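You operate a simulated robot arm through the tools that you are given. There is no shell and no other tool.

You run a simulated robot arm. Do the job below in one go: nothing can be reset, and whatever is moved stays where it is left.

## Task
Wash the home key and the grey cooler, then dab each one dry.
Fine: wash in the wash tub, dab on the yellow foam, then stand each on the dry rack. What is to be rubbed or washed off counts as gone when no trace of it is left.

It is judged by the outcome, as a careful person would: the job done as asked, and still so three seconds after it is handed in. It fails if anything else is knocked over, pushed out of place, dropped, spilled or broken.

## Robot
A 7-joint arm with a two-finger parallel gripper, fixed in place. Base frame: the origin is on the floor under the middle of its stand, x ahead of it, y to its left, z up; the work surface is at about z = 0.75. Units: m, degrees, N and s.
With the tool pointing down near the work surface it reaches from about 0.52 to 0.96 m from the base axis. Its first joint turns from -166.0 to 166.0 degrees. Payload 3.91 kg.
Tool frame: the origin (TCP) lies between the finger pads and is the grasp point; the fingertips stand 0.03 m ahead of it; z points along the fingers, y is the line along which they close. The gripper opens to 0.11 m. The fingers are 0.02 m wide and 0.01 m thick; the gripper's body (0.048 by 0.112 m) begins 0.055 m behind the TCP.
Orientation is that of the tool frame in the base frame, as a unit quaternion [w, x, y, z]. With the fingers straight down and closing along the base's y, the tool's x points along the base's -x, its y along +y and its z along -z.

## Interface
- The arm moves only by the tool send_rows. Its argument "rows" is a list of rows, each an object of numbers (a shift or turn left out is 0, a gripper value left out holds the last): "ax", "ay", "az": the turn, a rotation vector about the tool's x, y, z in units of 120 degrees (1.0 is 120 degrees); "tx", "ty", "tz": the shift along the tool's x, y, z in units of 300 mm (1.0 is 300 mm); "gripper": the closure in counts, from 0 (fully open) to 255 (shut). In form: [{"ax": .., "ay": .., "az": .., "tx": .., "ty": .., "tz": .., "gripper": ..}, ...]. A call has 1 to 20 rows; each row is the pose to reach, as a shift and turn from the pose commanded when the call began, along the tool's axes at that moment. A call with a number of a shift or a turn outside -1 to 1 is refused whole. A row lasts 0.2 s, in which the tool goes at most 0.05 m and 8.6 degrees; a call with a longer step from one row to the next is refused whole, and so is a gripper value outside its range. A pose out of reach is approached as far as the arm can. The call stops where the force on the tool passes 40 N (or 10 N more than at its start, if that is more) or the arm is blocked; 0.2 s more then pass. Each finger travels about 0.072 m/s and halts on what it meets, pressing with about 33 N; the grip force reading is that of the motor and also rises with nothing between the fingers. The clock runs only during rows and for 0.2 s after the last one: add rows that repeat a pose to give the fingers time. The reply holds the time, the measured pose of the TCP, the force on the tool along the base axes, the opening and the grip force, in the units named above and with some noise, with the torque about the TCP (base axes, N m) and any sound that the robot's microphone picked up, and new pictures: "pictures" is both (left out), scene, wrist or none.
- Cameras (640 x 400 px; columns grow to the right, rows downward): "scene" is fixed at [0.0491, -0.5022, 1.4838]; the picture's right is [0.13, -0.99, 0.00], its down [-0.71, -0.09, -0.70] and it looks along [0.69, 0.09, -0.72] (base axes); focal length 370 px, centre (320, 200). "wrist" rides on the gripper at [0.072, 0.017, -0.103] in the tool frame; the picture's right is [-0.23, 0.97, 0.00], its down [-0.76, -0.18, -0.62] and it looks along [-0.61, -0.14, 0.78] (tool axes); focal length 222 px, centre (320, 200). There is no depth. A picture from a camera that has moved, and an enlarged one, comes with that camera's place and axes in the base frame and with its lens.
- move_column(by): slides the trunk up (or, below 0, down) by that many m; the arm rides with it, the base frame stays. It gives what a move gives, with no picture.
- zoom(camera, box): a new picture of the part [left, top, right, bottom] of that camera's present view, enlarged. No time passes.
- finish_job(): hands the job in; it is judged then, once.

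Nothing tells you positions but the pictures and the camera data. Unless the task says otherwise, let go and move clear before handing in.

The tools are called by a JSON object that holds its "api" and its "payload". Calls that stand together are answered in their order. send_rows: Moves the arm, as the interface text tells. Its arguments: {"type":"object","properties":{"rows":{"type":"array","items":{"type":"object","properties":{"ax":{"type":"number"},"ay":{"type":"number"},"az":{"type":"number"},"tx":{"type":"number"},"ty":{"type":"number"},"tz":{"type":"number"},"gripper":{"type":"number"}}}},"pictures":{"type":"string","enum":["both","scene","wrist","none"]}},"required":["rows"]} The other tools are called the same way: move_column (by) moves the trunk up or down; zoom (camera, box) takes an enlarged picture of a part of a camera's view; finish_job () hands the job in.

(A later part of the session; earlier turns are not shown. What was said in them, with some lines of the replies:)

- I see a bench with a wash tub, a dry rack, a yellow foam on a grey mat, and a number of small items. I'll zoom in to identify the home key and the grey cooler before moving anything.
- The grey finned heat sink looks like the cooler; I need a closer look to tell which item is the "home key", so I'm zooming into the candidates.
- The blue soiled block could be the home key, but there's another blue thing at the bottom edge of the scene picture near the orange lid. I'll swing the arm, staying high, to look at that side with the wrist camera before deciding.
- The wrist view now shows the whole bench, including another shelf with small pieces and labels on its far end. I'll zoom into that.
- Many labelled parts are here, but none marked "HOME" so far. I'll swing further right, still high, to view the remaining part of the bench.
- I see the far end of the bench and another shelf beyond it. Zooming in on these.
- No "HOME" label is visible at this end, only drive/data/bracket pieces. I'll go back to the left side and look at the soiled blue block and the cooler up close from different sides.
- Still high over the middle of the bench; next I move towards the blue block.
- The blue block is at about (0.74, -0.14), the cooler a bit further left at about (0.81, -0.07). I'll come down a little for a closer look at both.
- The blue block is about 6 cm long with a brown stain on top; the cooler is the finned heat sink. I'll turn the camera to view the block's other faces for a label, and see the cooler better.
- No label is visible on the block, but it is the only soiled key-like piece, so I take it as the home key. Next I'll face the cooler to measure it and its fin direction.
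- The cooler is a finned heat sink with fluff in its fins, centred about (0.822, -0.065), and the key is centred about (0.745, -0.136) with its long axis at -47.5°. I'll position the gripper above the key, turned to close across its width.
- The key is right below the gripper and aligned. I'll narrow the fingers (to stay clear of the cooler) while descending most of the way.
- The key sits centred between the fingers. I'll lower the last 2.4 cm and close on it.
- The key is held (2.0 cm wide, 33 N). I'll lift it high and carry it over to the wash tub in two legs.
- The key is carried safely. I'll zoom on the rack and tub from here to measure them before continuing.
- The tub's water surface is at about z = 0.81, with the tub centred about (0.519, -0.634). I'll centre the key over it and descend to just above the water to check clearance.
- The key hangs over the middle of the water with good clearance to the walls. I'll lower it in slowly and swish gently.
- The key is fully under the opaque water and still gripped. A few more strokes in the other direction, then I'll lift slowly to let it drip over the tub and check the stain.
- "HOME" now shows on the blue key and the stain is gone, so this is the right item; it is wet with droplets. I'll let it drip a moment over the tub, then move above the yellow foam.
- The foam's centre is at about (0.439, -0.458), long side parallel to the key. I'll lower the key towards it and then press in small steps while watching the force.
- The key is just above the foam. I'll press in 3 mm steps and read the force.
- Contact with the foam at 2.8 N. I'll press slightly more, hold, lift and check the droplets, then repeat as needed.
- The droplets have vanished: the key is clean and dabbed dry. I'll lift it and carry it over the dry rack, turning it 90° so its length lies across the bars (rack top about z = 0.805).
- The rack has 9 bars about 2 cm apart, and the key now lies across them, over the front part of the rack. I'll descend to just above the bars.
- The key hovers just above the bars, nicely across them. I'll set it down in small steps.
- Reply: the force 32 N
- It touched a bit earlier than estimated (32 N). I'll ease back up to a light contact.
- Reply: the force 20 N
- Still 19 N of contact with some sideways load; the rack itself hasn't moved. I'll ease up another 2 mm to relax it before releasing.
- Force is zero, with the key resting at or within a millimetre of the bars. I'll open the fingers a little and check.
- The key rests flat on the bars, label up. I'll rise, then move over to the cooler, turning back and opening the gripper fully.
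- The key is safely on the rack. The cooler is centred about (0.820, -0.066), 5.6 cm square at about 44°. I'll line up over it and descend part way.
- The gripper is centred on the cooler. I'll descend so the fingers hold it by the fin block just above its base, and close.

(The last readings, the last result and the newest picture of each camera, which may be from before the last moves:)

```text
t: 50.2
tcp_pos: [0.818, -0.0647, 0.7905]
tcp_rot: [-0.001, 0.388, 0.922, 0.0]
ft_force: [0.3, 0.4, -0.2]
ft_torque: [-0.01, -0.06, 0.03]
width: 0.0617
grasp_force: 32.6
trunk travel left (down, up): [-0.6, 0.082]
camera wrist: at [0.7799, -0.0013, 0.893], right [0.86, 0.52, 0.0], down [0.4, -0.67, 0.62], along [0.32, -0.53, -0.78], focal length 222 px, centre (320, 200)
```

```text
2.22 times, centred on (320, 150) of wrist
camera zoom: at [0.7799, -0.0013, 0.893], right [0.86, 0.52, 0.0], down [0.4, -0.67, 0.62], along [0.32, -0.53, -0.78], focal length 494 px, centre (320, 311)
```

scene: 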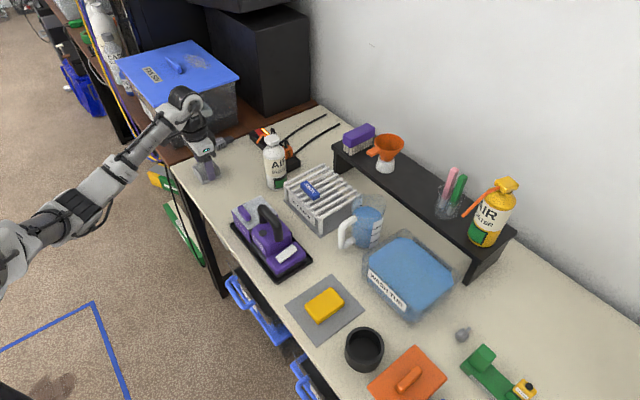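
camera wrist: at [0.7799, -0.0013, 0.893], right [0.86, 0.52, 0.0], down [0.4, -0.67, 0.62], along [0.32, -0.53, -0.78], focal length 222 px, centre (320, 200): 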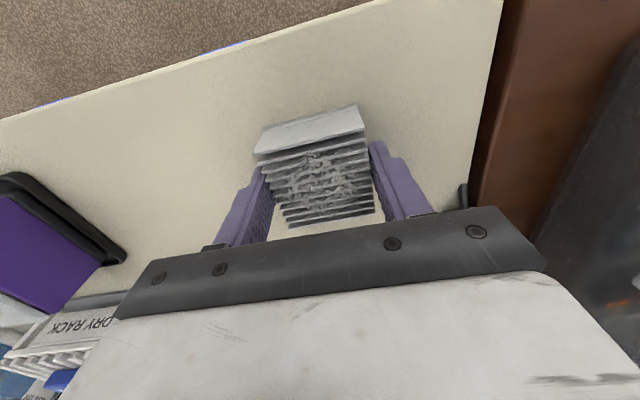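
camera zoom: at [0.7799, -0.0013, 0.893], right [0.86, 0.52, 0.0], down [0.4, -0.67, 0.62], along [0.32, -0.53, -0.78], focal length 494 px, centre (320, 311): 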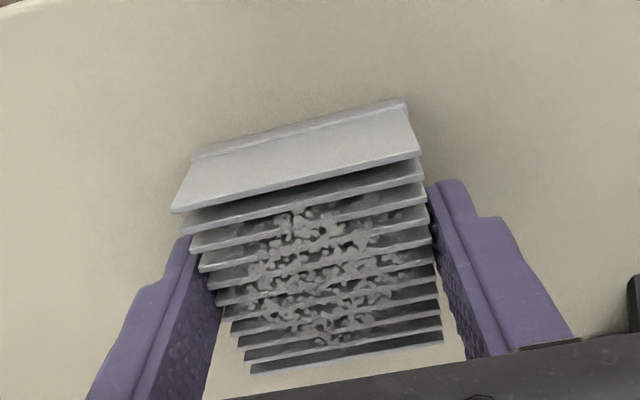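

Gripped at 6.2 cm with 33 N. I'll lift a few centimetres and check it hangs straight.

{"api": "send_rows", "payload": {"rows": [{"tz": -0.03}, {"tz": -0.06}, {"tz": -0.1}, {"tz": -0.15}, {"tz": -0.2}], "pictures": "both"}}

{"api": "zoom", "payload": {"camera": "wrist", "box": [200, 60, 440, 240]}}

{"api": "zoom", "payload": {"camera": "scene", "box": [170, 110, 250, 190]}}

```text
t: 51.4
tcp_pos: [0.8175, -0.066, 0.8495]
tcp_rot: [0.0, 0.388, 0.922, 0.0]
ft_force: [0.1, 0.8, -1.6]
ft_torque: [0.0, 0.03, 0.0]
width: 0.0616
grasp_force: 33.1
trunk travel left (down, up): [-0.6, 0.082]
camera wrist: at [0.7792, -0.0013, 0.9524], right [0.86, 0.52, 0.0], down [0.4, -0.67, 0.62], along [0.32, -0.53, -0.78], focal length 222 px, centre (320, 200)
```

scene: 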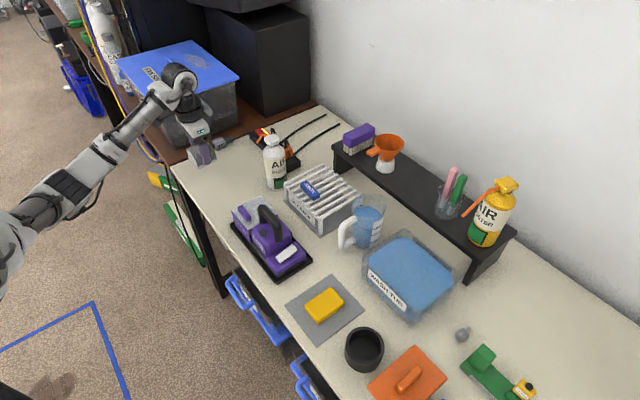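
wrist: 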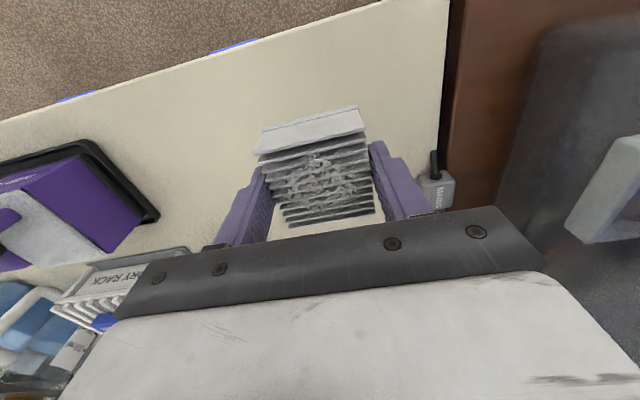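

```text
2.22 times, centred on (320, 150) of wrist
camera zoom: at [0.7792, -0.0013, 0.9524], right [0.86, 0.52, 0.0], down [0.4, -0.67, 0.62], along [0.32, -0.53, -0.78], focal length 494 px, centre (320, 311)
```

zoom: 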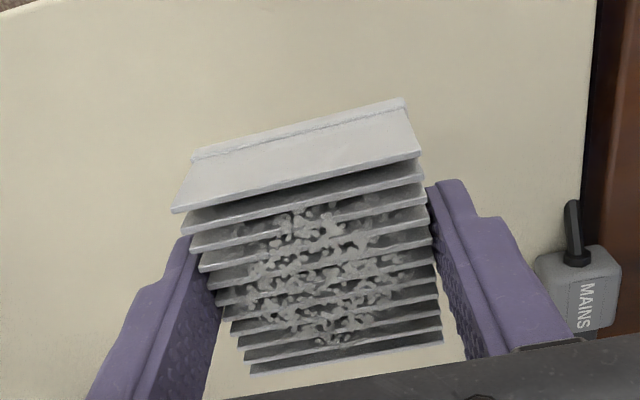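

```text
5.00 times, centred on (210, 150) of scene
camera zoom: at [0.0491, -0.5022, 1.4838], right [0.13, -0.99, 0.0], down [-0.71, -0.09, -0.7], along [0.69, 0.09, -0.72], focal length 1851 px, centre (870, 450)
```

zoom: 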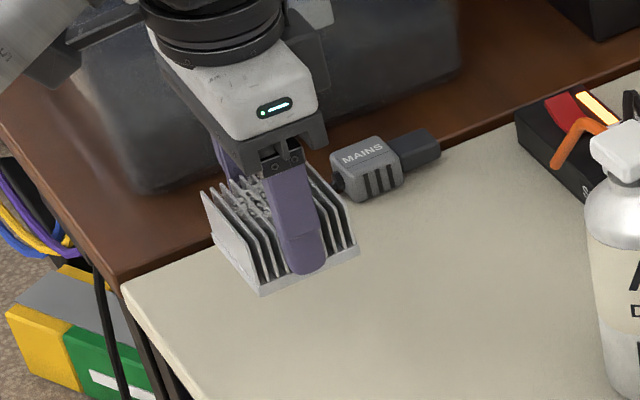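

The cooler hangs straight. I'll lift high and carry it to the wash tub.

{"api": "send_rows", "payload": {"rows": [{"tz": -0.15}, {"tz": -0.3}, {"tz": -0.45}, {"tz": -0.6}, {"tx": -0.044, "ty": -0.136, "tz": -0.6}, {"tx": -0.088, "ty": -0.271, "tz": -0.6}, {"tx": -0.132, "ty": -0.407, "tz": -0.6}, {"tx": -0.177, "ty": -0.543, "tz": -0.6}, {"tx": -0.221, "ty": -0.679, "tz": -0.6}, {"tx": -0.265, "ty": -0.814, "tz": -0.6}, {"tx": -0.309, "ty": -0.95, "tz": -0.6}], "pictures": "none"}}

{"api": "send_rows", "payload": {"rows": [{"tx": -0.044, "ty": -0.136}, {"tx": -0.088, "ty": -0.271}, {"tx": -0.132, "ty": -0.407}, {"tx": -0.177, "ty": -0.543}, {"tx": -0.221, "ty": -0.679}, {"tx": -0.265, "ty": -0.814}, {"tx": -0.309, "ty": -0.95}], "pictures": "both"}}

{"api": "zoom", "payload": {"camera": "wrist", "box": [160, 0, 440, 230]}}

```text
t: 53.8
tcp_pos: [0.6795, -0.3302, 1.0296]
tcp_rot: [0.001, 0.389, 0.921, 0.0]
ft_force: [-0.1, -0.4, -2.3]
ft_torque: [0.02, -0.02, -0.01]
width: 0.0617
grasp_force: 33.0
trunk travel left (down, up): [-0.6, 0.082]
```

```text
t: 55.4
tcp_pos: [0.54, -0.597, 1.0307]
tcp_rot: [0.001, 0.387, 0.922, 0.0]
ft_force: [-0.6, -1.2, -2.1]
ft_torque: [0.04, -0.03, 0.0]
width: 0.0619
grasp_force: 32.7
trunk travel left (down, up): [-0.6, 0.082]
camera wrist: at [0.5009, -0.5333, 1.1331], right [0.86, 0.52, 0.0], down [0.41, -0.67, 0.62], along [0.32, -0.53, -0.78], focal length 222 px, centre (320, 200)
```

scene: 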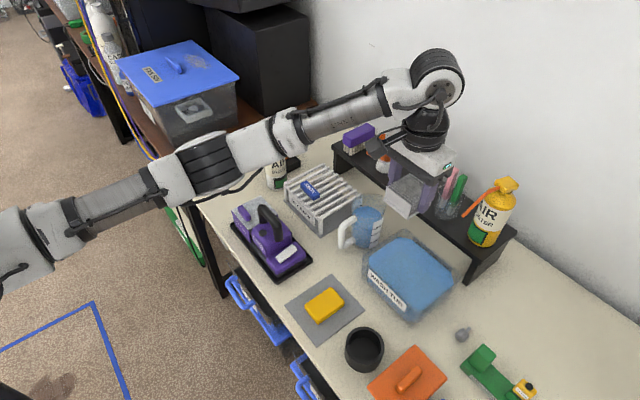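
wrist: 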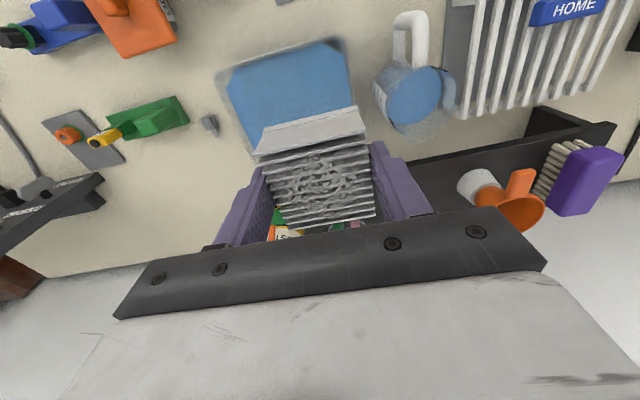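

```text
1.74 times, centred on (300, 115) of wrist
camera zoom: at [0.5009, -0.5333, 1.1331], right [0.86, 0.52, 0.0], down [0.41, -0.67, 0.62], along [0.32, -0.53, -0.78], focal length 386 px, centre (355, 348)
```

zoom: 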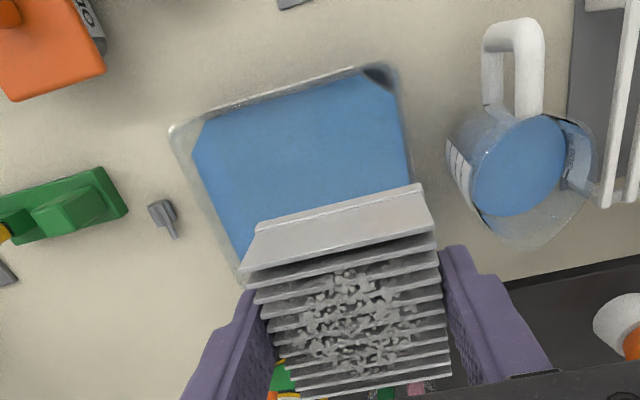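

Over the tub edge now. I'll centre on the tub and descend to just above the water to check clearances.

{"api": "send_rows", "payload": {"rows": [{"tx": -0.037, "ty": -0.139}, {"tx": -0.037, "ty": -0.139, "tz": 0.14}, {"tx": -0.037, "ty": -0.139, "tz": 0.28}, {"tx": -0.037, "ty": -0.139, "tz": 0.41}, {"tx": -0.037, "ty": -0.139, "tz": 0.53}], "pictures": "both"}}

{"api": "zoom", "payload": {"camera": "scene", "box": [340, 190, 500, 330]}}

{"api": "zoom", "payload": {"camera": "wrist", "box": [160, 0, 480, 240]}}

```text
t: 56.6
tcp_pos: [0.5179, -0.6313, 0.8723]
tcp_rot: [-0.001, 0.388, 0.922, 0.001]
ft_force: [0.7, 0.0, -1.5]
ft_torque: [-0.05, 0.0, -0.05]
width: 0.0618
grasp_force: 33.1
trunk travel left (down, up): [-0.6, 0.082]
camera wrist: at [0.4791, -0.5692, 0.9734], right [0.86, 0.52, 0.0], down [0.4, -0.67, 0.62], along [0.32, -0.53, -0.78], focal length 222 px, centre (320, 200)
```

scene: 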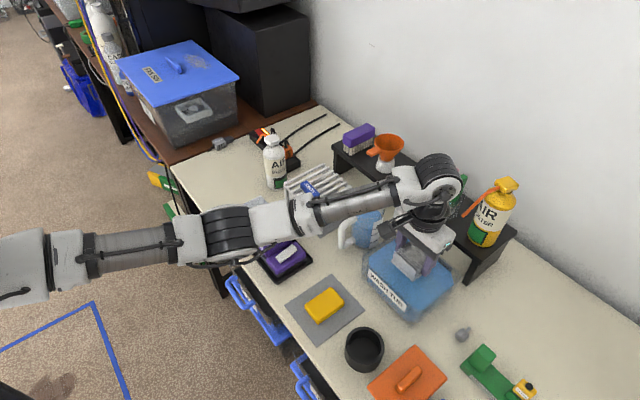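
wrist: 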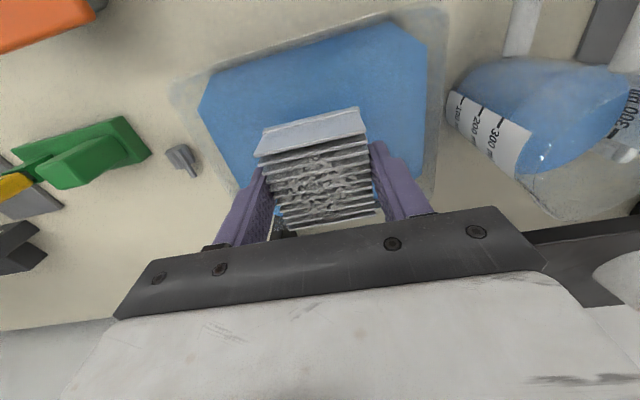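

```text
2.86 times, centred on (420, 260) of scene
camera zoom: at [0.0491, -0.5022, 1.4838], right [0.13, -0.99, 0.0], down [-0.71, -0.09, -0.7], along [0.69, 0.09, -0.72], focal length 1058 px, centre (34, 29)
```

zoom: 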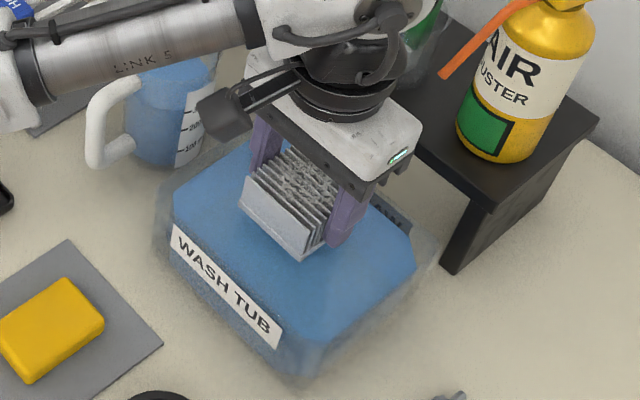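

```text
1.67 times, centred on (320, 120) of wrist
camera zoom: at [0.4791, -0.5692, 0.9734], right [0.86, 0.52, 0.0], down [0.4, -0.67, 0.62], along [0.32, -0.53, -0.78], focal length 370 px, centre (320, 333)
```

zoom: 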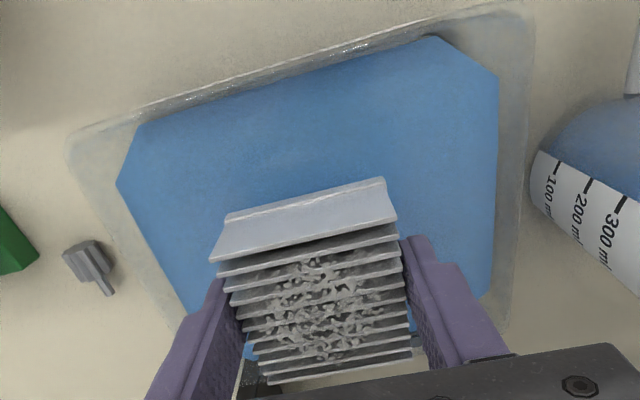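

Clear of the walls. I'll lower the cooler slowly into the water, watching for bottom contact.

{"api": "send_rows", "payload": {"rows": [{"tz": 0.04}, {"tz": 0.08}, {"tz": 0.12}, {"tz": 0.16}, {"tz": 0.19}, {"tz": 0.21}, {"tz": 0.225}], "pictures": "both"}}

{"api": "zoom", "payload": {"camera": "wrist", "box": [180, 40, 460, 240]}}

{"api": "zoom", "payload": {"camera": "scene", "box": [340, 190, 500, 330]}}

```text
t: 58.2
tcp_pos: [0.5175, -0.6328, 0.8031]
tcp_rot: [0.0, 0.389, 0.921, 0.0]
ft_force: [0.5, -0.9, -0.7]
ft_torque: [0.01, 0.0, -0.03]
width: 0.0615
grasp_force: 32.7
trunk travel left (down, up): [-0.6, 0.082]
camera wrist: at [0.4793, -0.5693, 0.9052], right [0.86, 0.52, 0.0], down [0.4, -0.67, 0.62], along [0.32, -0.53, -0.78], focal length 222 px, centre (320, 200)
```

scene: 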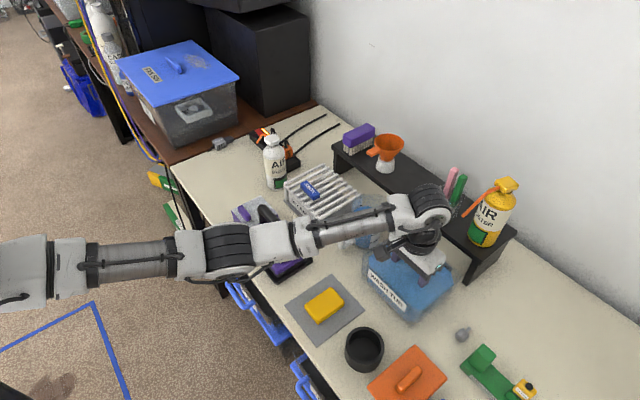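
wrist: 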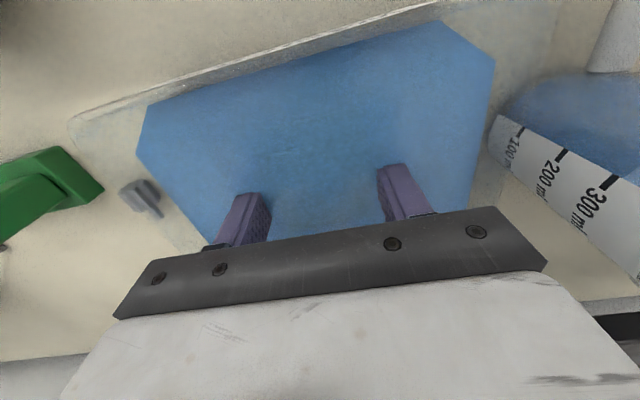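

```text
2.00 times, centred on (320, 140) of wrist
camera zoom: at [0.4793, -0.5693, 0.9052], right [0.86, 0.52, 0.0], down [0.4, -0.67, 0.62], along [0.32, -0.53, -0.78], focal length 444 px, centre (320, 320)
```

zoom: 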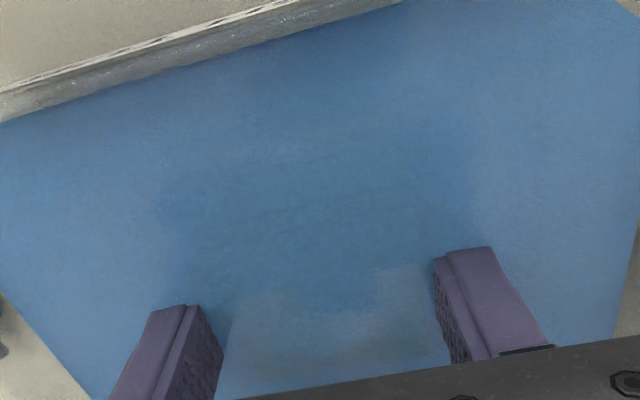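

```text
2.86 times, centred on (420, 260) of scene
camera zoom: at [0.0491, -0.5022, 1.4838], right [0.13, -0.99, 0.0], down [-0.71, -0.09, -0.7], along [0.69, 0.09, -0.72], focal length 1058 px, centre (34, 29)
```

zoom: 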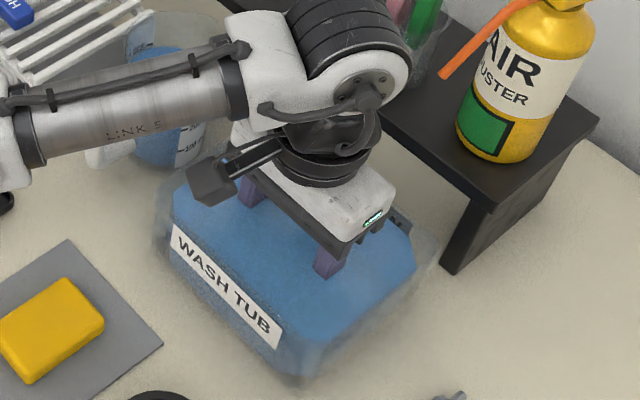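

The cooler is fully under water without touching the bottom. I'll swish it gently both ways.

{"api": "send_rows", "payload": {"rows": [{"ty": 0.04}, {"ty": 0.067}, {"ty": 0.03}, {"ty": 0.0}, {"ty": -0.04}, {"ty": -0.067}, {"ty": -0.03}, {"ty": 0.0}, {"ty": 0.04}, {"ty": 0.067}, {"ty": 0.03}, {"ty": 0.0}, {"ty": -0.04}, {"ty": -0.067}, {"ty": -0.03}, {"ty": 0.0}, {"tx": 0.04}, {"tx": 0.0}, {"tx": -0.04}, {"tx": 0.0}], "pictures": "none"}}

{"api": "send_rows", "payload": {"rows": [{"tx": 0.04}, {"tx": 0.0}, {"tx": -0.04}, {"tx": 0.0}, {"tz": -0.04}, {"tz": -0.08}, {"tz": -0.12}, {"tz": -0.16}, {"tz": -0.2}, {"tz": -0.25}, {"tz": -0.3}, {"tz": -0.35}, {"tz": -0.35}, {"tz": -0.35}, {"tz": -0.35}], "pictures": "both"}}

{"api": "zoom", "payload": {"camera": "wrist", "box": [220, 80, 420, 240]}}

{"api": "zoom", "payload": {"camera": "scene", "box": [360, 190, 460, 290]}}

```text
t: 62.4
tcp_pos: [0.5176, -0.6335, 0.8042]
tcp_rot: [0.0, 0.388, 0.922, 0.0]
ft_force: [0.2, 0.4, -1.6]
ft_torque: [-0.03, 0.0, -0.03]
width: 0.0617
grasp_force: 32.9
trunk travel left (down, up): [-0.6, 0.082]
```

```text
t: 65.6
tcp_pos: [0.5182, -0.632, 0.9078]
tcp_rot: [-0.001, 0.388, 0.922, -0.001]
ft_force: [0.0, 0.0, -1.0]
ft_torque: [0.01, -0.01, -0.01]
width: 0.0618
grasp_force: 33.2
trunk travel left (down, up): [-0.6, 0.082]
camera wrist: at [0.4799, -0.5691, 1.0109], right [0.86, 0.52, 0.0], down [0.4, -0.67, 0.62], along [0.32, -0.53, -0.78], focal length 222 px, centre (320, 200)
```

scene: 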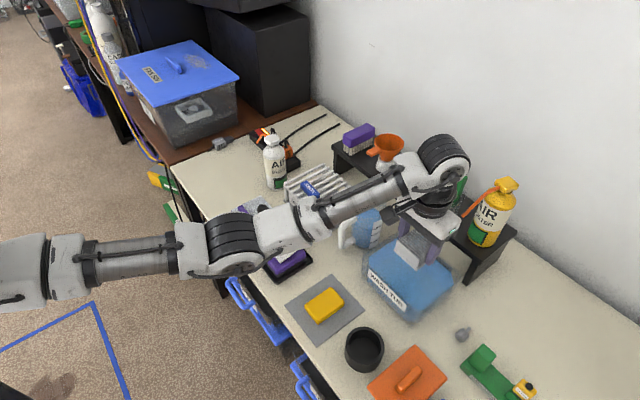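
wrist: 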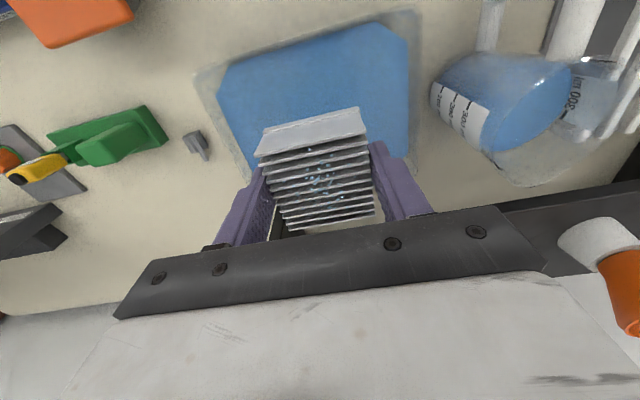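

```text
2.50 times, centred on (320, 160) of wrist
camera zoom: at [0.4799, -0.5691, 1.0109], right [0.86, 0.52, 0.0], down [0.4, -0.67, 0.62], along [0.32, -0.53, -0.78], focal length 555 px, centre (320, 300)
```

zoom: 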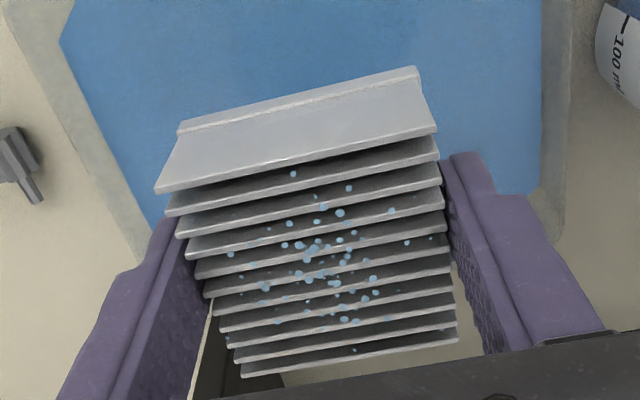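

```text
4.00 times, centred on (410, 240) of scene
camera zoom: at [0.0491, -0.5022, 1.4838], right [0.13, -0.99, 0.0], down [-0.71, -0.09, -0.7], along [0.69, 0.09, -0.72], focal length 1481 px, centre (-40, 40)
```

zoom: 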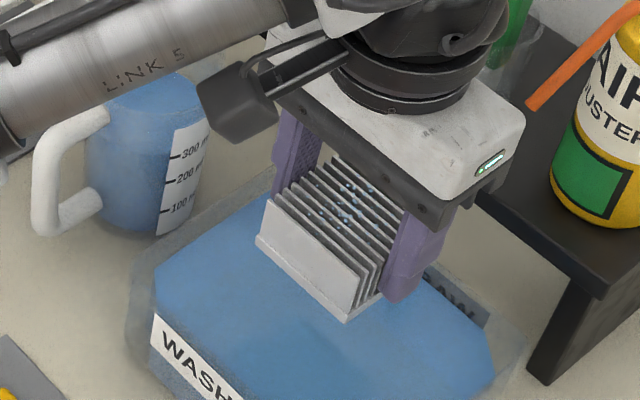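

All fluff is gone; only droplets remain. I'll let it drip briefly and carry it above the foam.

{"api": "send_rows", "payload": {"rows": [{"tz": 0.0}, {"tz": 0.0}, {"tz": 0.0}, {"tz": 0.0}, {"tz": -0.08}, {"tz": -0.15}, {"tx": 0.119, "ty": 0.043, "tz": -0.15}, {"tx": 0.239, "ty": 0.087, "tz": -0.15}, {"tx": 0.358, "ty": 0.13, "tz": -0.15}, {"tx": 0.478, "ty": 0.174, "tz": -0.15}, {"tx": 0.597, "ty": 0.217, "tz": -0.15}, {"tx": 0.597, "ty": 0.217, "tz": 0.0}, {"tx": 0.597, "ty": 0.217, "tz": 0.15}, {"tx": 0.597, "ty": 0.217, "tz": 0.26}], "pictures": "both"}}

{"api": "zoom", "payload": {"camera": "scene", "box": [270, 240, 390, 350]}}

{"api": "zoom", "payload": {"camera": "wrist", "box": [180, 40, 460, 240]}}

```text
t: 68.6
tcp_pos: [0.4395, -0.4601, 0.8309]
tcp_rot: [0.001, 0.389, 0.921, 0.0]
ft_force: [0.9, -0.4, -3.2]
ft_torque: [-0.01, 0.0, 0.0]
width: 0.0617
grasp_force: 33.5
trunk travel left (down, up): [-0.6, 0.082]
camera wrist: at [0.4011, -0.3954, 0.9337], right [0.86, 0.52, 0.0], down [0.41, -0.67, 0.62], along [0.32, -0.53, -0.78], focal length 222 px, centre (320, 200)
```

scene: 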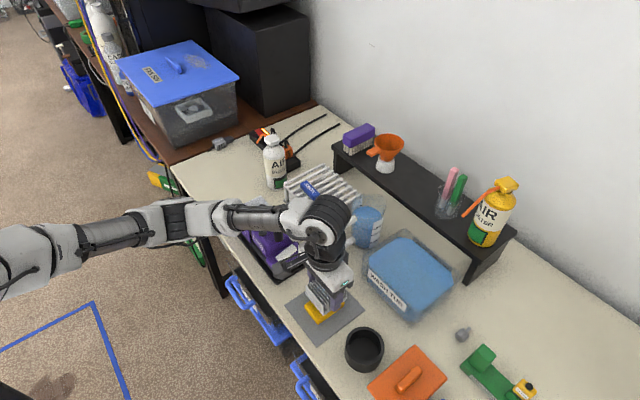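
wrist: 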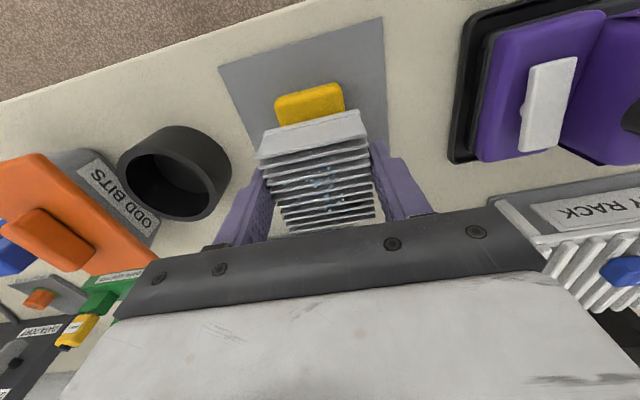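

```text
3.64 times, centred on (330, 295) of scene
camera zoom: at [0.0491, -0.5022, 1.4838], right [0.13, -0.99, 0.0], down [-0.71, -0.09, -0.7], along [0.69, 0.09, -0.72], focal length 1346 px, centre (284, -146)
```

zoom: 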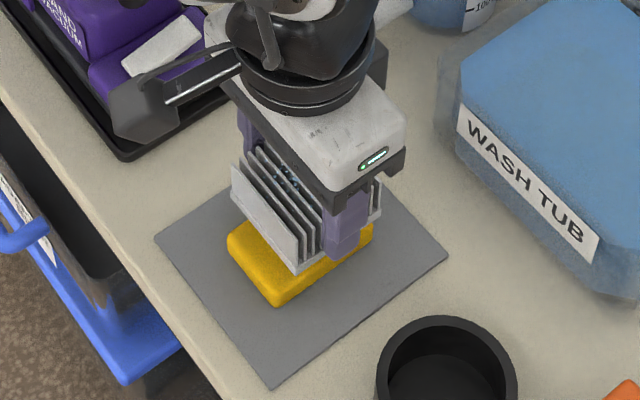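

```text
2.00 times, centred on (320, 140) of wrist
camera zoom: at [0.4011, -0.3954, 0.9337], right [0.86, 0.52, 0.0], down [0.41, -0.67, 0.62], along [0.32, -0.53, -0.78], focal length 444 px, centre (320, 320)
```

zoom: 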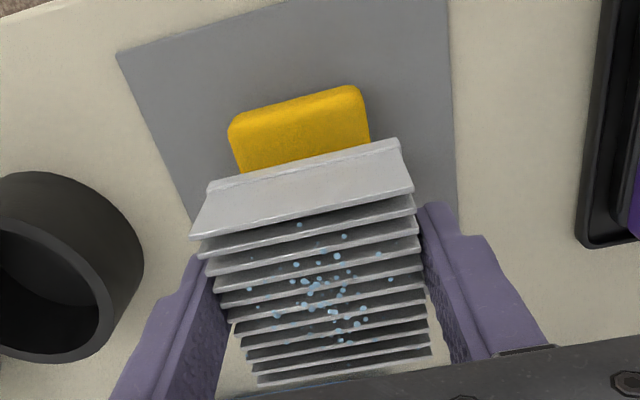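

The cooler is squarely above the foam. I'll lower it to light contact in small steps.

{"api": "send_rows", "payload": {"rows": [{"tz": 0.025}, {"tz": 0.045}, {"tz": 0.055}, {"tz": 0.06}], "pictures": "none"}}

```text
t: 69.6
tcp_pos: [0.4387, -0.4589, 0.8119]
tcp_rot: [0.0, 0.388, 0.922, 0.0]
ft_force: [-0.1, -0.3, -0.5]
ft_torque: [0.03, 0.02, 0.01]
width: 0.0618
grasp_force: 33.3
trunk travel left (down, up): [-0.6, 0.082]
```

{"api": "send_rows", "payload": {"rows": [{"tz": 0.004}, {"tz": 0.007}, {"tz": 0.007}], "pictures": "none"}}

```text
t: 70.4
tcp_pos: [0.4389, -0.4589, 0.8115]
tcp_rot: [0.0, 0.389, 0.921, -0.001]
ft_force: [0.1, -1.1, 9.9]
ft_torque: [0.21, 0.13, 0.0]
width: 0.0616
grasp_force: 33.0
trunk travel left (down, up): [-0.6, 0.082]
```

Contact at 10 N. I'll press a touch more, hold for a second and look at the droplets.

{"api": "send_rows", "payload": {"rows": [{"tz": 0.002}, {"tz": 0.002}, {"tz": 0.002}, {"tz": 0.002}, {"tz": 0.002}, {"tz": 0.002}], "pictures": "wrist"}}

{"api": "zoom", "payload": {"camera": "wrist", "box": [220, 80, 420, 240]}}

{"api": "zoom", "payload": {"camera": "scene", "box": [290, 250, 380, 330]}}

```text
t: 71.8
tcp_pos: [0.4387, -0.4587, 0.8114]
tcp_rot: [0.001, 0.388, 0.922, 0.0]
ft_force: [1.5, -1.9, 22.1]
ft_torque: [0.22, 0.15, 0.02]
width: 0.0617
grasp_force: 33.3
trunk travel left (down, up): [-0.6, 0.082]
camera wrist: at [0.4, -0.3949, 0.9138], right [0.86, 0.52, 0.0], down [0.4, -0.67, 0.62], along [0.32, -0.53, -0.78], focal length 222 px, centre (320, 200)
```

wrist: 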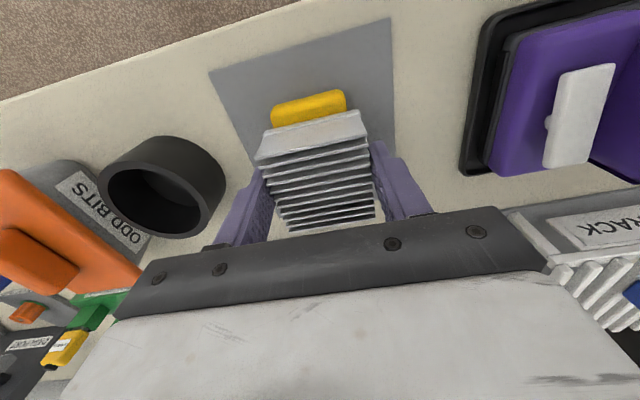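

```text
2.50 times, centred on (320, 160) of wrist
camera zoom: at [0.4, -0.3949, 0.9138], right [0.86, 0.52, 0.0], down [0.4, -0.67, 0.62], along [0.32, -0.53, -0.78], focal length 555 px, centre (320, 300)
```

zoom: 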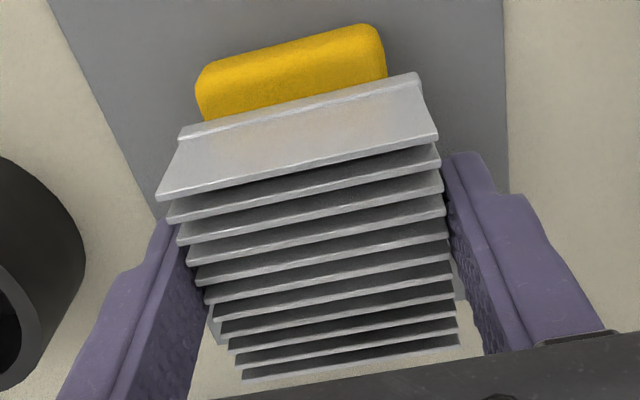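

```text
5.00 times, centred on (335, 290) of scene
camera zoom: at [0.0491, -0.5022, 1.4838], right [0.13, -0.99, 0.0], down [-0.71, -0.09, -0.7], along [0.69, 0.09, -0.72], focal length 1851 px, centre (245, -250)
```

zoom: 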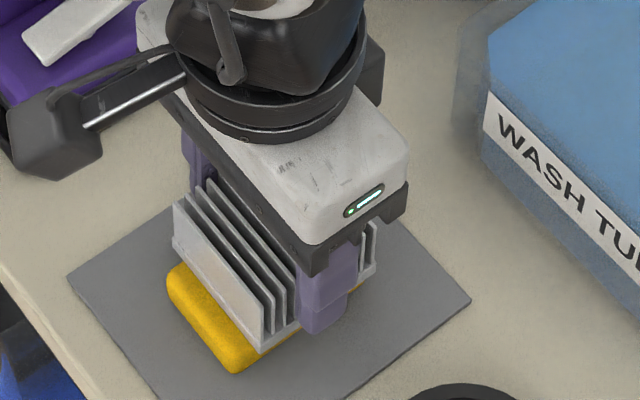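

The cooler's droplets are gone too. I'll lift and carry it to the free rear half of the rack, behind the key.

{"api": "send_rows", "payload": {"rows": [{"tz": -0.05}, {"tz": -0.2}, {"tz": -0.35}, {"tz": -0.5}, {"tz": -0.64}, {"tx": -0.084, "ty": 0.101, "tz": -0.64}, {"tx": -0.168, "ty": 0.202, "tz": -0.64}, {"tx": -0.252, "ty": 0.303, "tz": -0.64}, {"tx": -0.336, "ty": 0.403, "tz": -0.64}, {"tx": -0.42, "ty": 0.504, "tz": -0.64}, {"tx": -0.504, "ty": 0.605, "tz": -0.64}, {"tx": -0.588, "ty": 0.706, "tz": -0.64}, {"tx": -0.672, "ty": 0.807, "tz": -0.64}], "pictures": "both"}}

{"api": "zoom", "payload": {"camera": "wrist", "box": [180, 0, 460, 240]}}

{"api": "zoom", "payload": {"camera": "scene", "box": [250, 100, 410, 240]}}

```text
t: 74.6
tcp_pos: [0.7542, -0.4336, 1.002]
tcp_rot: [0.0, 0.389, 0.921, 0.0]
ft_force: [-0.1, 0.6, -1.4]
ft_torque: [0.01, 0.0, -0.01]
width: 0.0618
grasp_force: 33.3
trunk travel left (down, up): [-0.6, 0.082]
camera wrist: at [0.7159, -0.37, 1.1041], right [0.86, 0.52, 0.0], down [0.4, -0.67, 0.62], along [0.32, -0.53, -0.78], focal length 222 px, centre (320, 200)
```

scene: 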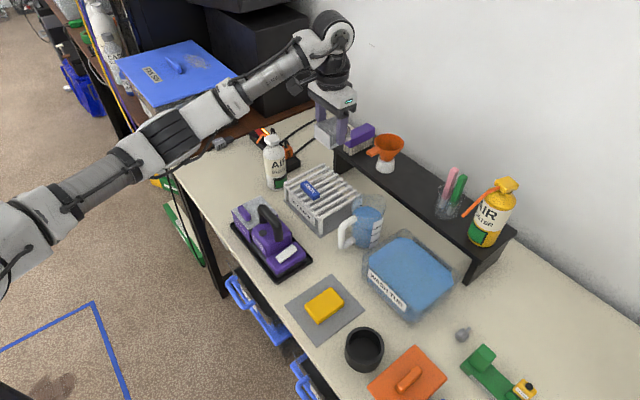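
wrist: 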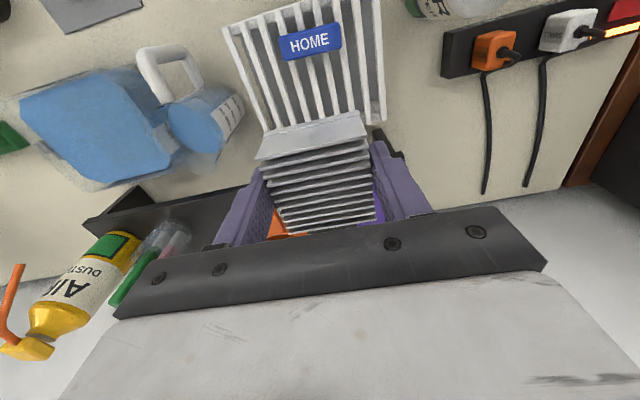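

```text
1.67 times, centred on (320, 120) of wrist
camera zoom: at [0.7159, -0.37, 1.1041], right [0.86, 0.52, 0.0], down [0.4, -0.67, 0.62], along [0.32, -0.53, -0.78], focal length 370 px, centre (320, 333)
```

zoom: 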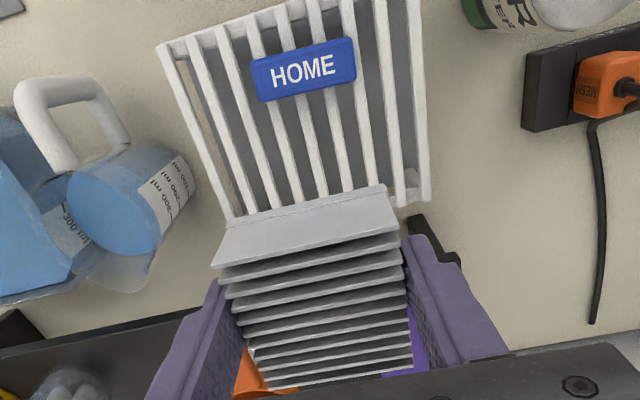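

```text
2.86 times, centred on (330, 170) of scene
camera zoom: at [0.0491, -0.5022, 1.4838], right [0.13, -0.99, 0.0], down [-0.71, -0.09, -0.7], along [0.69, 0.09, -0.72], focal length 1058 px, centre (291, 286)
```

zoom: 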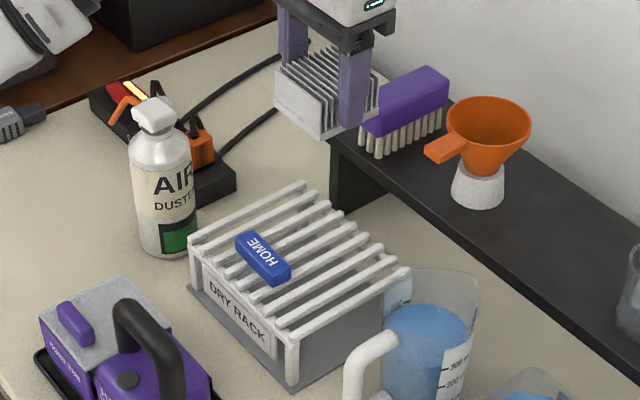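

The cooler is over the rear part of the rack, with the key well in front of it. I'll descend to about 1.5 cm above the bars and check.

{"api": "send_rows", "payload": {"rows": [{"tx": 0.01, "tz": 0.12}, {"tx": 0.01, "tz": 0.24}, {"tx": 0.01, "tz": 0.34}, {"tx": 0.01, "tz": 0.42}], "pictures": "both"}}

{"api": "zoom", "payload": {"camera": "wrist", "box": [180, 0, 460, 240]}}

{"api": "zoom", "payload": {"camera": "scene", "box": [260, 120, 400, 240]}}

```text
t: 75.6
tcp_pos: [0.751, -0.4317, 0.8757]
tcp_rot: [0.0, 0.388, 0.922, 0.0]
ft_force: [0.3, 0.9, -2.2]
ft_torque: [0.05, 0.02, 0.02]
width: 0.0617
grasp_force: 33.0
trunk travel left (down, up): [-0.6, 0.082]
camera wrist: at [0.7134, -0.3684, 0.9772], right [0.86, 0.52, 0.0], down [0.4, -0.67, 0.62], along [0.32, -0.53, -0.78], focal length 222 px, centre (320, 200)
```

scene: 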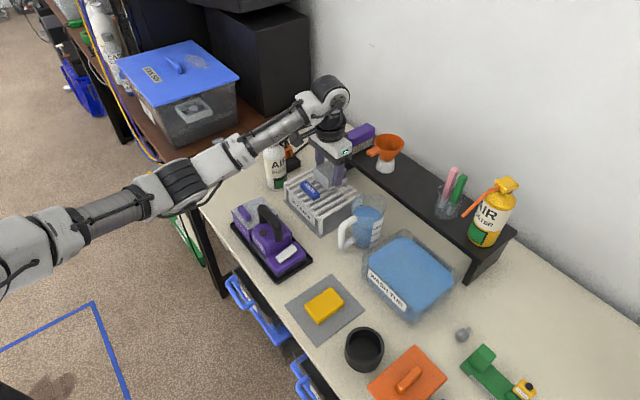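
wrist: 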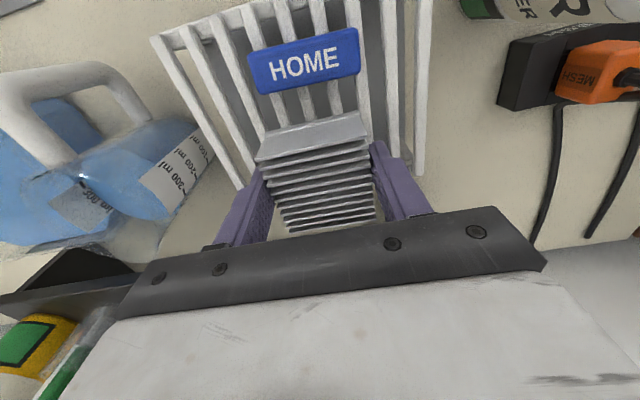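

```text
1.67 times, centred on (320, 120) of wrist
camera zoom: at [0.7134, -0.3684, 0.9772], right [0.86, 0.52, 0.0], down [0.4, -0.67, 0.62], along [0.32, -0.53, -0.78], focal length 370 px, centre (320, 333)
```

zoom: 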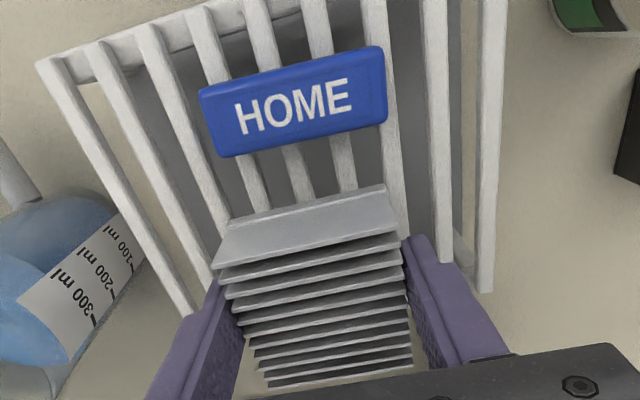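

```text
3.33 times, centred on (330, 180) of scene
camera zoom: at [0.0491, -0.5022, 1.4838], right [0.13, -0.99, 0.0], down [-0.71, -0.09, -0.7], along [0.69, 0.09, -0.72], focal length 1234 px, centre (287, 267)
```

zoom: 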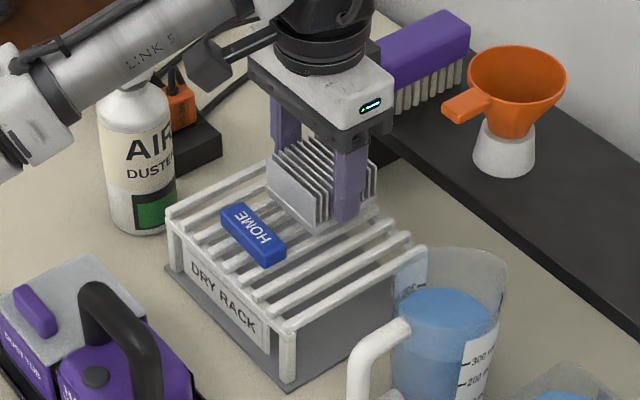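

Position looks good: key in front, cooler behind it within the bar ends. I'll lower it gently to contact.

{"api": "send_rows", "payload": {"rows": [{"tz": 0.02}, {"tz": 0.035}, {"tz": 0.043}], "pictures": "none"}}

{"api": "send_rows", "payload": {"rows": [{"tz": 0.004}, {"tz": 0.006}, {"tz": 0.006}], "pictures": "none"}}

```text
t: 76.4
tcp_pos: [0.7505, -0.4313, 0.8633]
tcp_rot: [0.0, 0.388, 0.922, 0.0]
ft_force: [0.6, 0.8, -1.8]
ft_torque: [0.02, 0.05, 0.02]
width: 0.0618
grasp_force: 32.9
trunk travel left (down, up): [-0.6, 0.082]
```

```text
t: 77.2
tcp_pos: [0.7518, -0.4323, 0.8613]
tcp_rot: [0.0, 0.388, 0.922, 0.0]
ft_force: [0.9, 0.1, -1.8]
ft_torque: [-0.04, 0.0, -0.01]
width: 0.0616
grasp_force: 33.2
trunk travel left (down, up): [-0.6, 0.082]
```

{"api": "send_rows", "payload": {"rows": [{"tz": 0.004}, {"tz": 0.005}], "pictures": "none"}}

```text
t: 77.8
tcp_pos: [0.7509, -0.4311, 0.8591]
tcp_rot: [0.0, 0.388, 0.922, 0.0]
ft_force: [-0.9, 0.2, -1.6]
ft_torque: [0.0, 0.02, 0.01]
width: 0.0618
grasp_force: 32.8
trunk travel left (down, up): [-0.6, 0.082]
```

{"api": "send_rows", "payload": {"rows": [{"tz": 0.003}, {"tz": 0.004}], "pictures": "none"}}

```text
t: 78.4
tcp_pos: [0.7498, -0.431, 0.8586]
tcp_rot: [0.0, 0.388, 0.922, 0.0]
ft_force: [0.3, 1.8, 3.5]
ft_torque: [0.21, 0.04, 0.0]
width: 0.0616
grasp_force: 33.0
trunk travel left (down, up): [-0.6, 0.082]
```

Light contact with the bars. I'll open the fingers gradually and check it stays put.

{"api": "send_rows", "payload": {"rows": [{"gripper": 100}, {"gripper": 85}, {"gripper": 65}, {"gripper": 65}, {"gripper": 65}], "pictures": "both"}}

{"api": "zoom", "payload": {"camera": "wrist", "box": [180, 40, 460, 240]}}

{"api": "zoom", "payload": {"camera": "scene", "box": [260, 120, 400, 240]}}

```text
t: 79.6
tcp_pos: [0.7514, -0.4325, 0.857]
tcp_rot: [0.0, 0.388, 0.922, -0.001]
ft_force: [-0.1, -0.4, 0.1]
ft_torque: [0.03, 0.02, 0.02]
width: 0.0823
grasp_force: 0.0
trunk travel left (down, up): [-0.6, 0.082]
camera wrist: at [0.7129, -0.3688, 0.9606], right [0.86, 0.52, 0.0], down [0.4, -0.67, 0.62], along [0.32, -0.53, -0.78], focal length 222 px, centre (320, 200)
```

scene: 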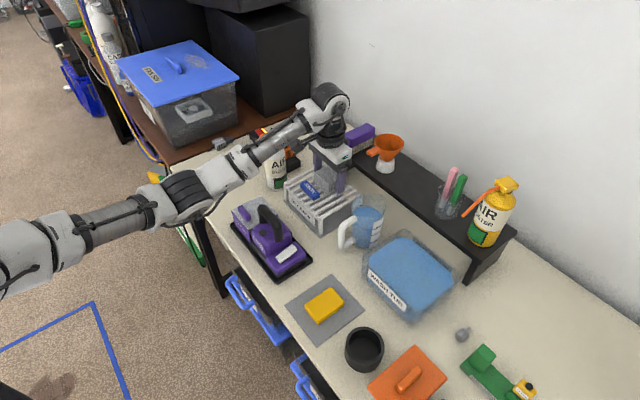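
wrist: 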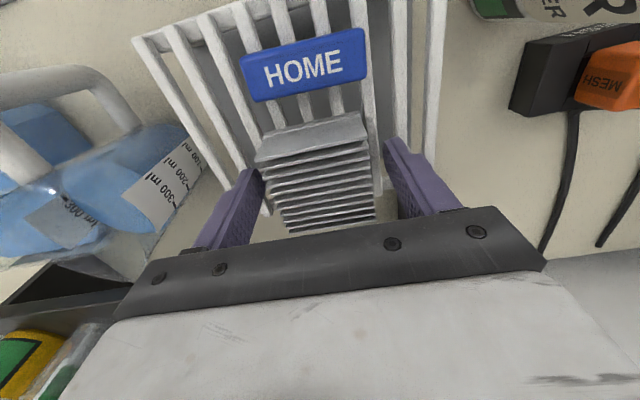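

```text
2.00 times, centred on (320, 140) of wrist
camera zoom: at [0.7129, -0.3688, 0.9606], right [0.86, 0.52, 0.0], down [0.4, -0.67, 0.62], along [0.32, -0.53, -0.78], focal length 444 px, centre (320, 320)
```

zoom: 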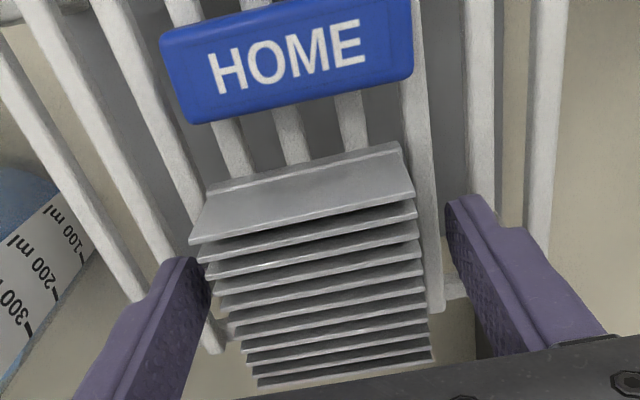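

```text
3.33 times, centred on (330, 180) of scene
camera zoom: at [0.0491, -0.5022, 1.4838], right [0.13, -0.99, 0.0], down [-0.71, -0.09, -0.7], along [0.69, 0.09, -0.72], focal length 1234 px, centre (287, 267)
```

zoom: 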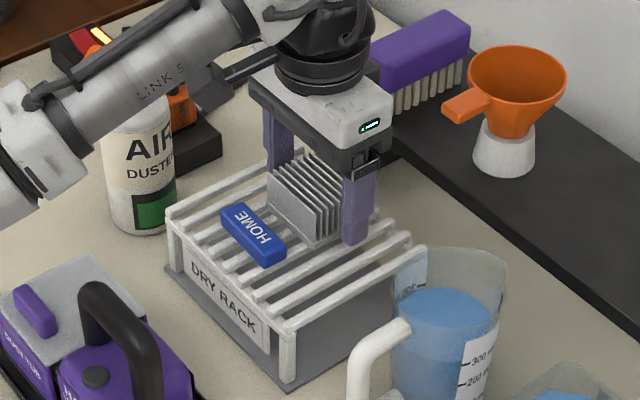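

The cooler stands stably on the bars. I'll lift straight up and back off, then inspect everything.

{"api": "send_rows", "payload": {"rows": [{"tz": -0.04}, {"tz": -0.12}, {"tz": -0.24}, {"tz": -0.38}, {"tz": -0.53}, {"tz": -0.68}, {"tz": -0.8}], "pictures": "both"}}

{"api": "zoom", "payload": {"camera": "scene", "box": [260, 120, 400, 240]}}

{"api": "zoom", "payload": {"camera": "wrist", "box": [200, 20, 440, 220]}}

```text
t: 81.2
tcp_pos: [0.75, -0.4323, 1.1006]
tcp_rot: [0.0, 0.388, 0.922, -0.001]
ft_force: [-0.5, -0.5, 0.1]
ft_torque: [0.0, -0.04, 0.0]
width: 0.0822
grasp_force: 0.0
trunk travel left (down, up): [-0.6, 0.082]
camera wrist: at [0.7121, -0.3681, 1.202], right [0.86, 0.52, 0.0], down [0.41, -0.67, 0.62], along [0.32, -0.53, -0.78], focal length 222 px, centre (320, 200)
```

scene: 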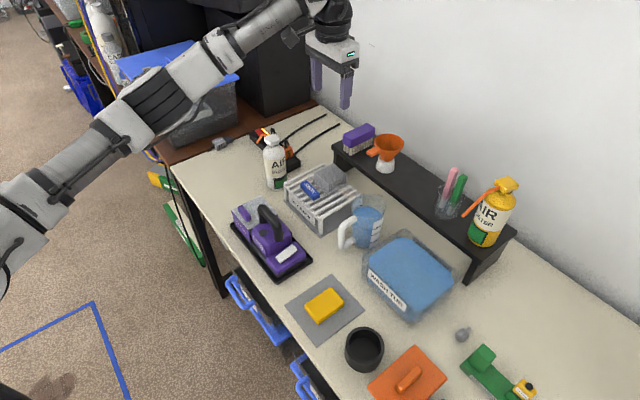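
wrist: 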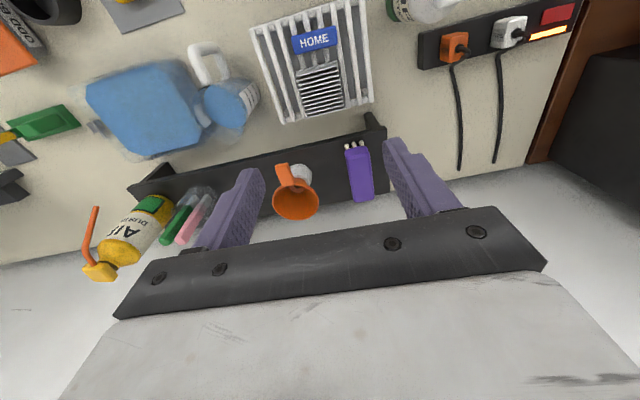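

```text
3.33 times, centred on (330, 180) of scene
camera zoom: at [0.0491, -0.5022, 1.4838], right [0.13, -0.99, 0.0], down [-0.71, -0.09, -0.7], along [0.69, 0.09, -0.72], focal length 1234 px, centre (287, 267)
```

zoom: 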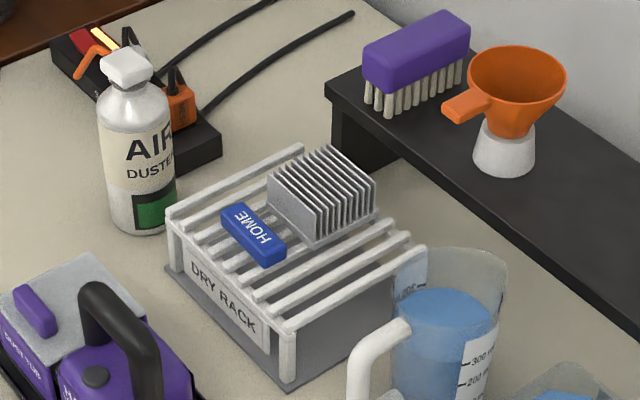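

```text
2.00 times, centred on (320, 120) of wrist
camera zoom: at [0.7121, -0.3681, 1.202], right [0.86, 0.52, 0.0], down [0.41, -0.67, 0.62], along [0.32, -0.53, -0.78], focal length 444 px, centre (320, 360)
```

zoom: 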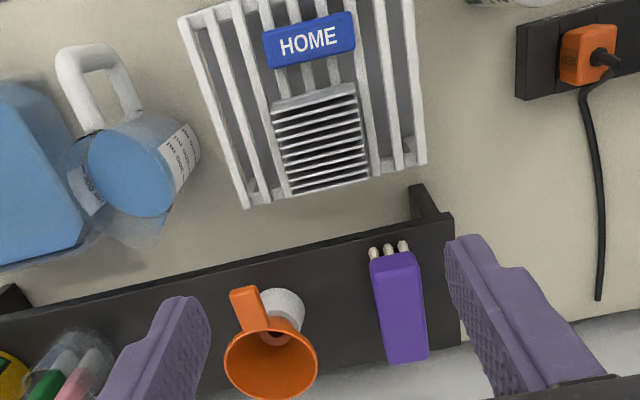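

Both pieces stand on the rack and look clean and dry. One last close check of them, and of the tub and foam area, before handing in.

{"api": "zoom", "payload": {"camera": "scene", "box": [295, 155, 355, 205]}}

{"api": "zoom", "payload": {"camera": "scene", "box": [280, 220, 540, 400]}}

{"api": "zoom", "payload": {"camera": "wrist", "box": [280, 20, 370, 120]}}

```text
8.00 times, centred on (325, 180) of scene
camera zoom: at [0.0491, -0.5022, 1.4838], right [0.13, -0.99, 0.0], down [-0.71, -0.09, -0.7], along [0.69, 0.09, -0.72], focal length 2962 px, centre (280, 360)
```

zoom: 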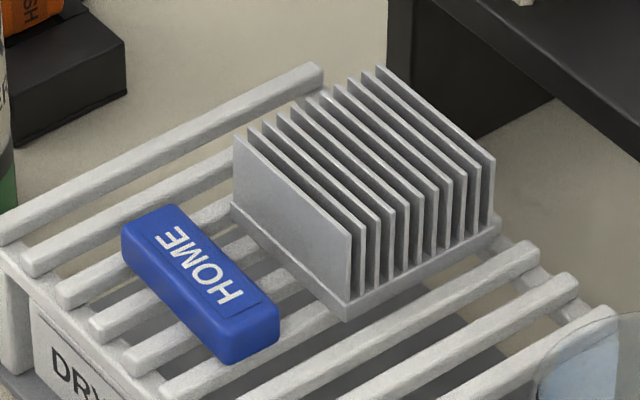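

```text
2.22 times, centred on (410, 310) of scene
camera zoom: at [0.0491, -0.5022, 1.4838], right [0.13, -0.99, 0.0], down [-0.71, -0.09, -0.7], along [0.69, 0.09, -0.72], focal length 823 px, centre (120, -44)
```

zoom: 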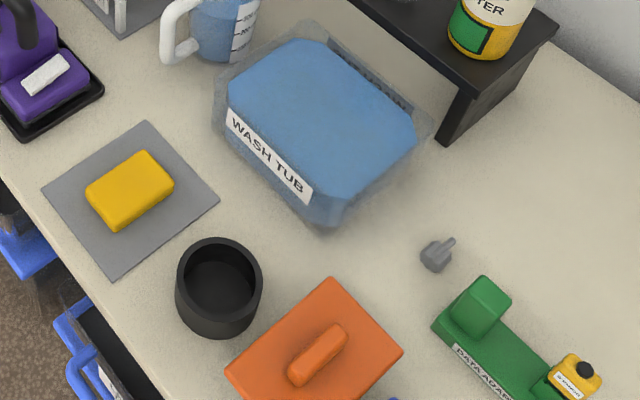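

```text
4.00 times, centred on (325, 70) of wrist
camera zoom: at [0.7121, -0.3681, 1.202], right [0.86, 0.52, 0.0], down [0.41, -0.67, 0.62], along [0.32, -0.53, -0.78], focal length 888 px, centre (300, 720)
```

zoom: 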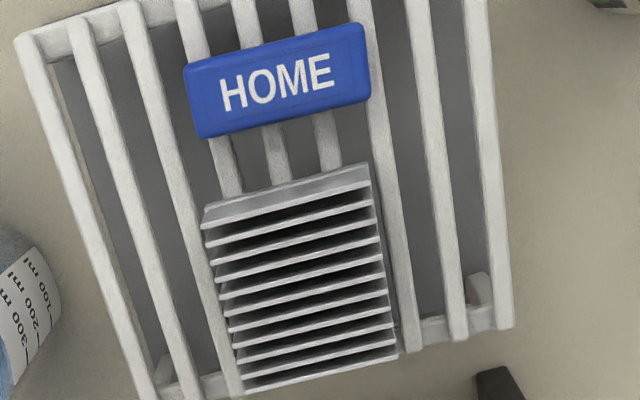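

The home key and the cooler are both clean, show no droplets, and rest on the dry rack. Everything else looks where it was, and the gripper is empty and clear, so I'm handing in.

{"api": "finish_job", "payload": {}}

```text
The job is handed in.
```

The home key and the grey cooler are both washed, dabbed dry and standing on the dry rack. The job is handed in, but I have not seen the judge's result.

- **Home key:** this was the blue block with the brown stain. Washing took the stain off and uncovered the word "HOME". The droplets disappeared when I pressed it on the yellow foam. It lies flat across the bars at the front of the rack.
- **Grey cooler:** the fluff in its fins is gone. The droplets disappeared on the foam as well. It stands at the back of the rack, behind the key.

In the last pictures neither piece showed any dirt or water, but I did not see the undersides. Nothing else looked moved or spilled. The gripper is empty and well clear of the bench.
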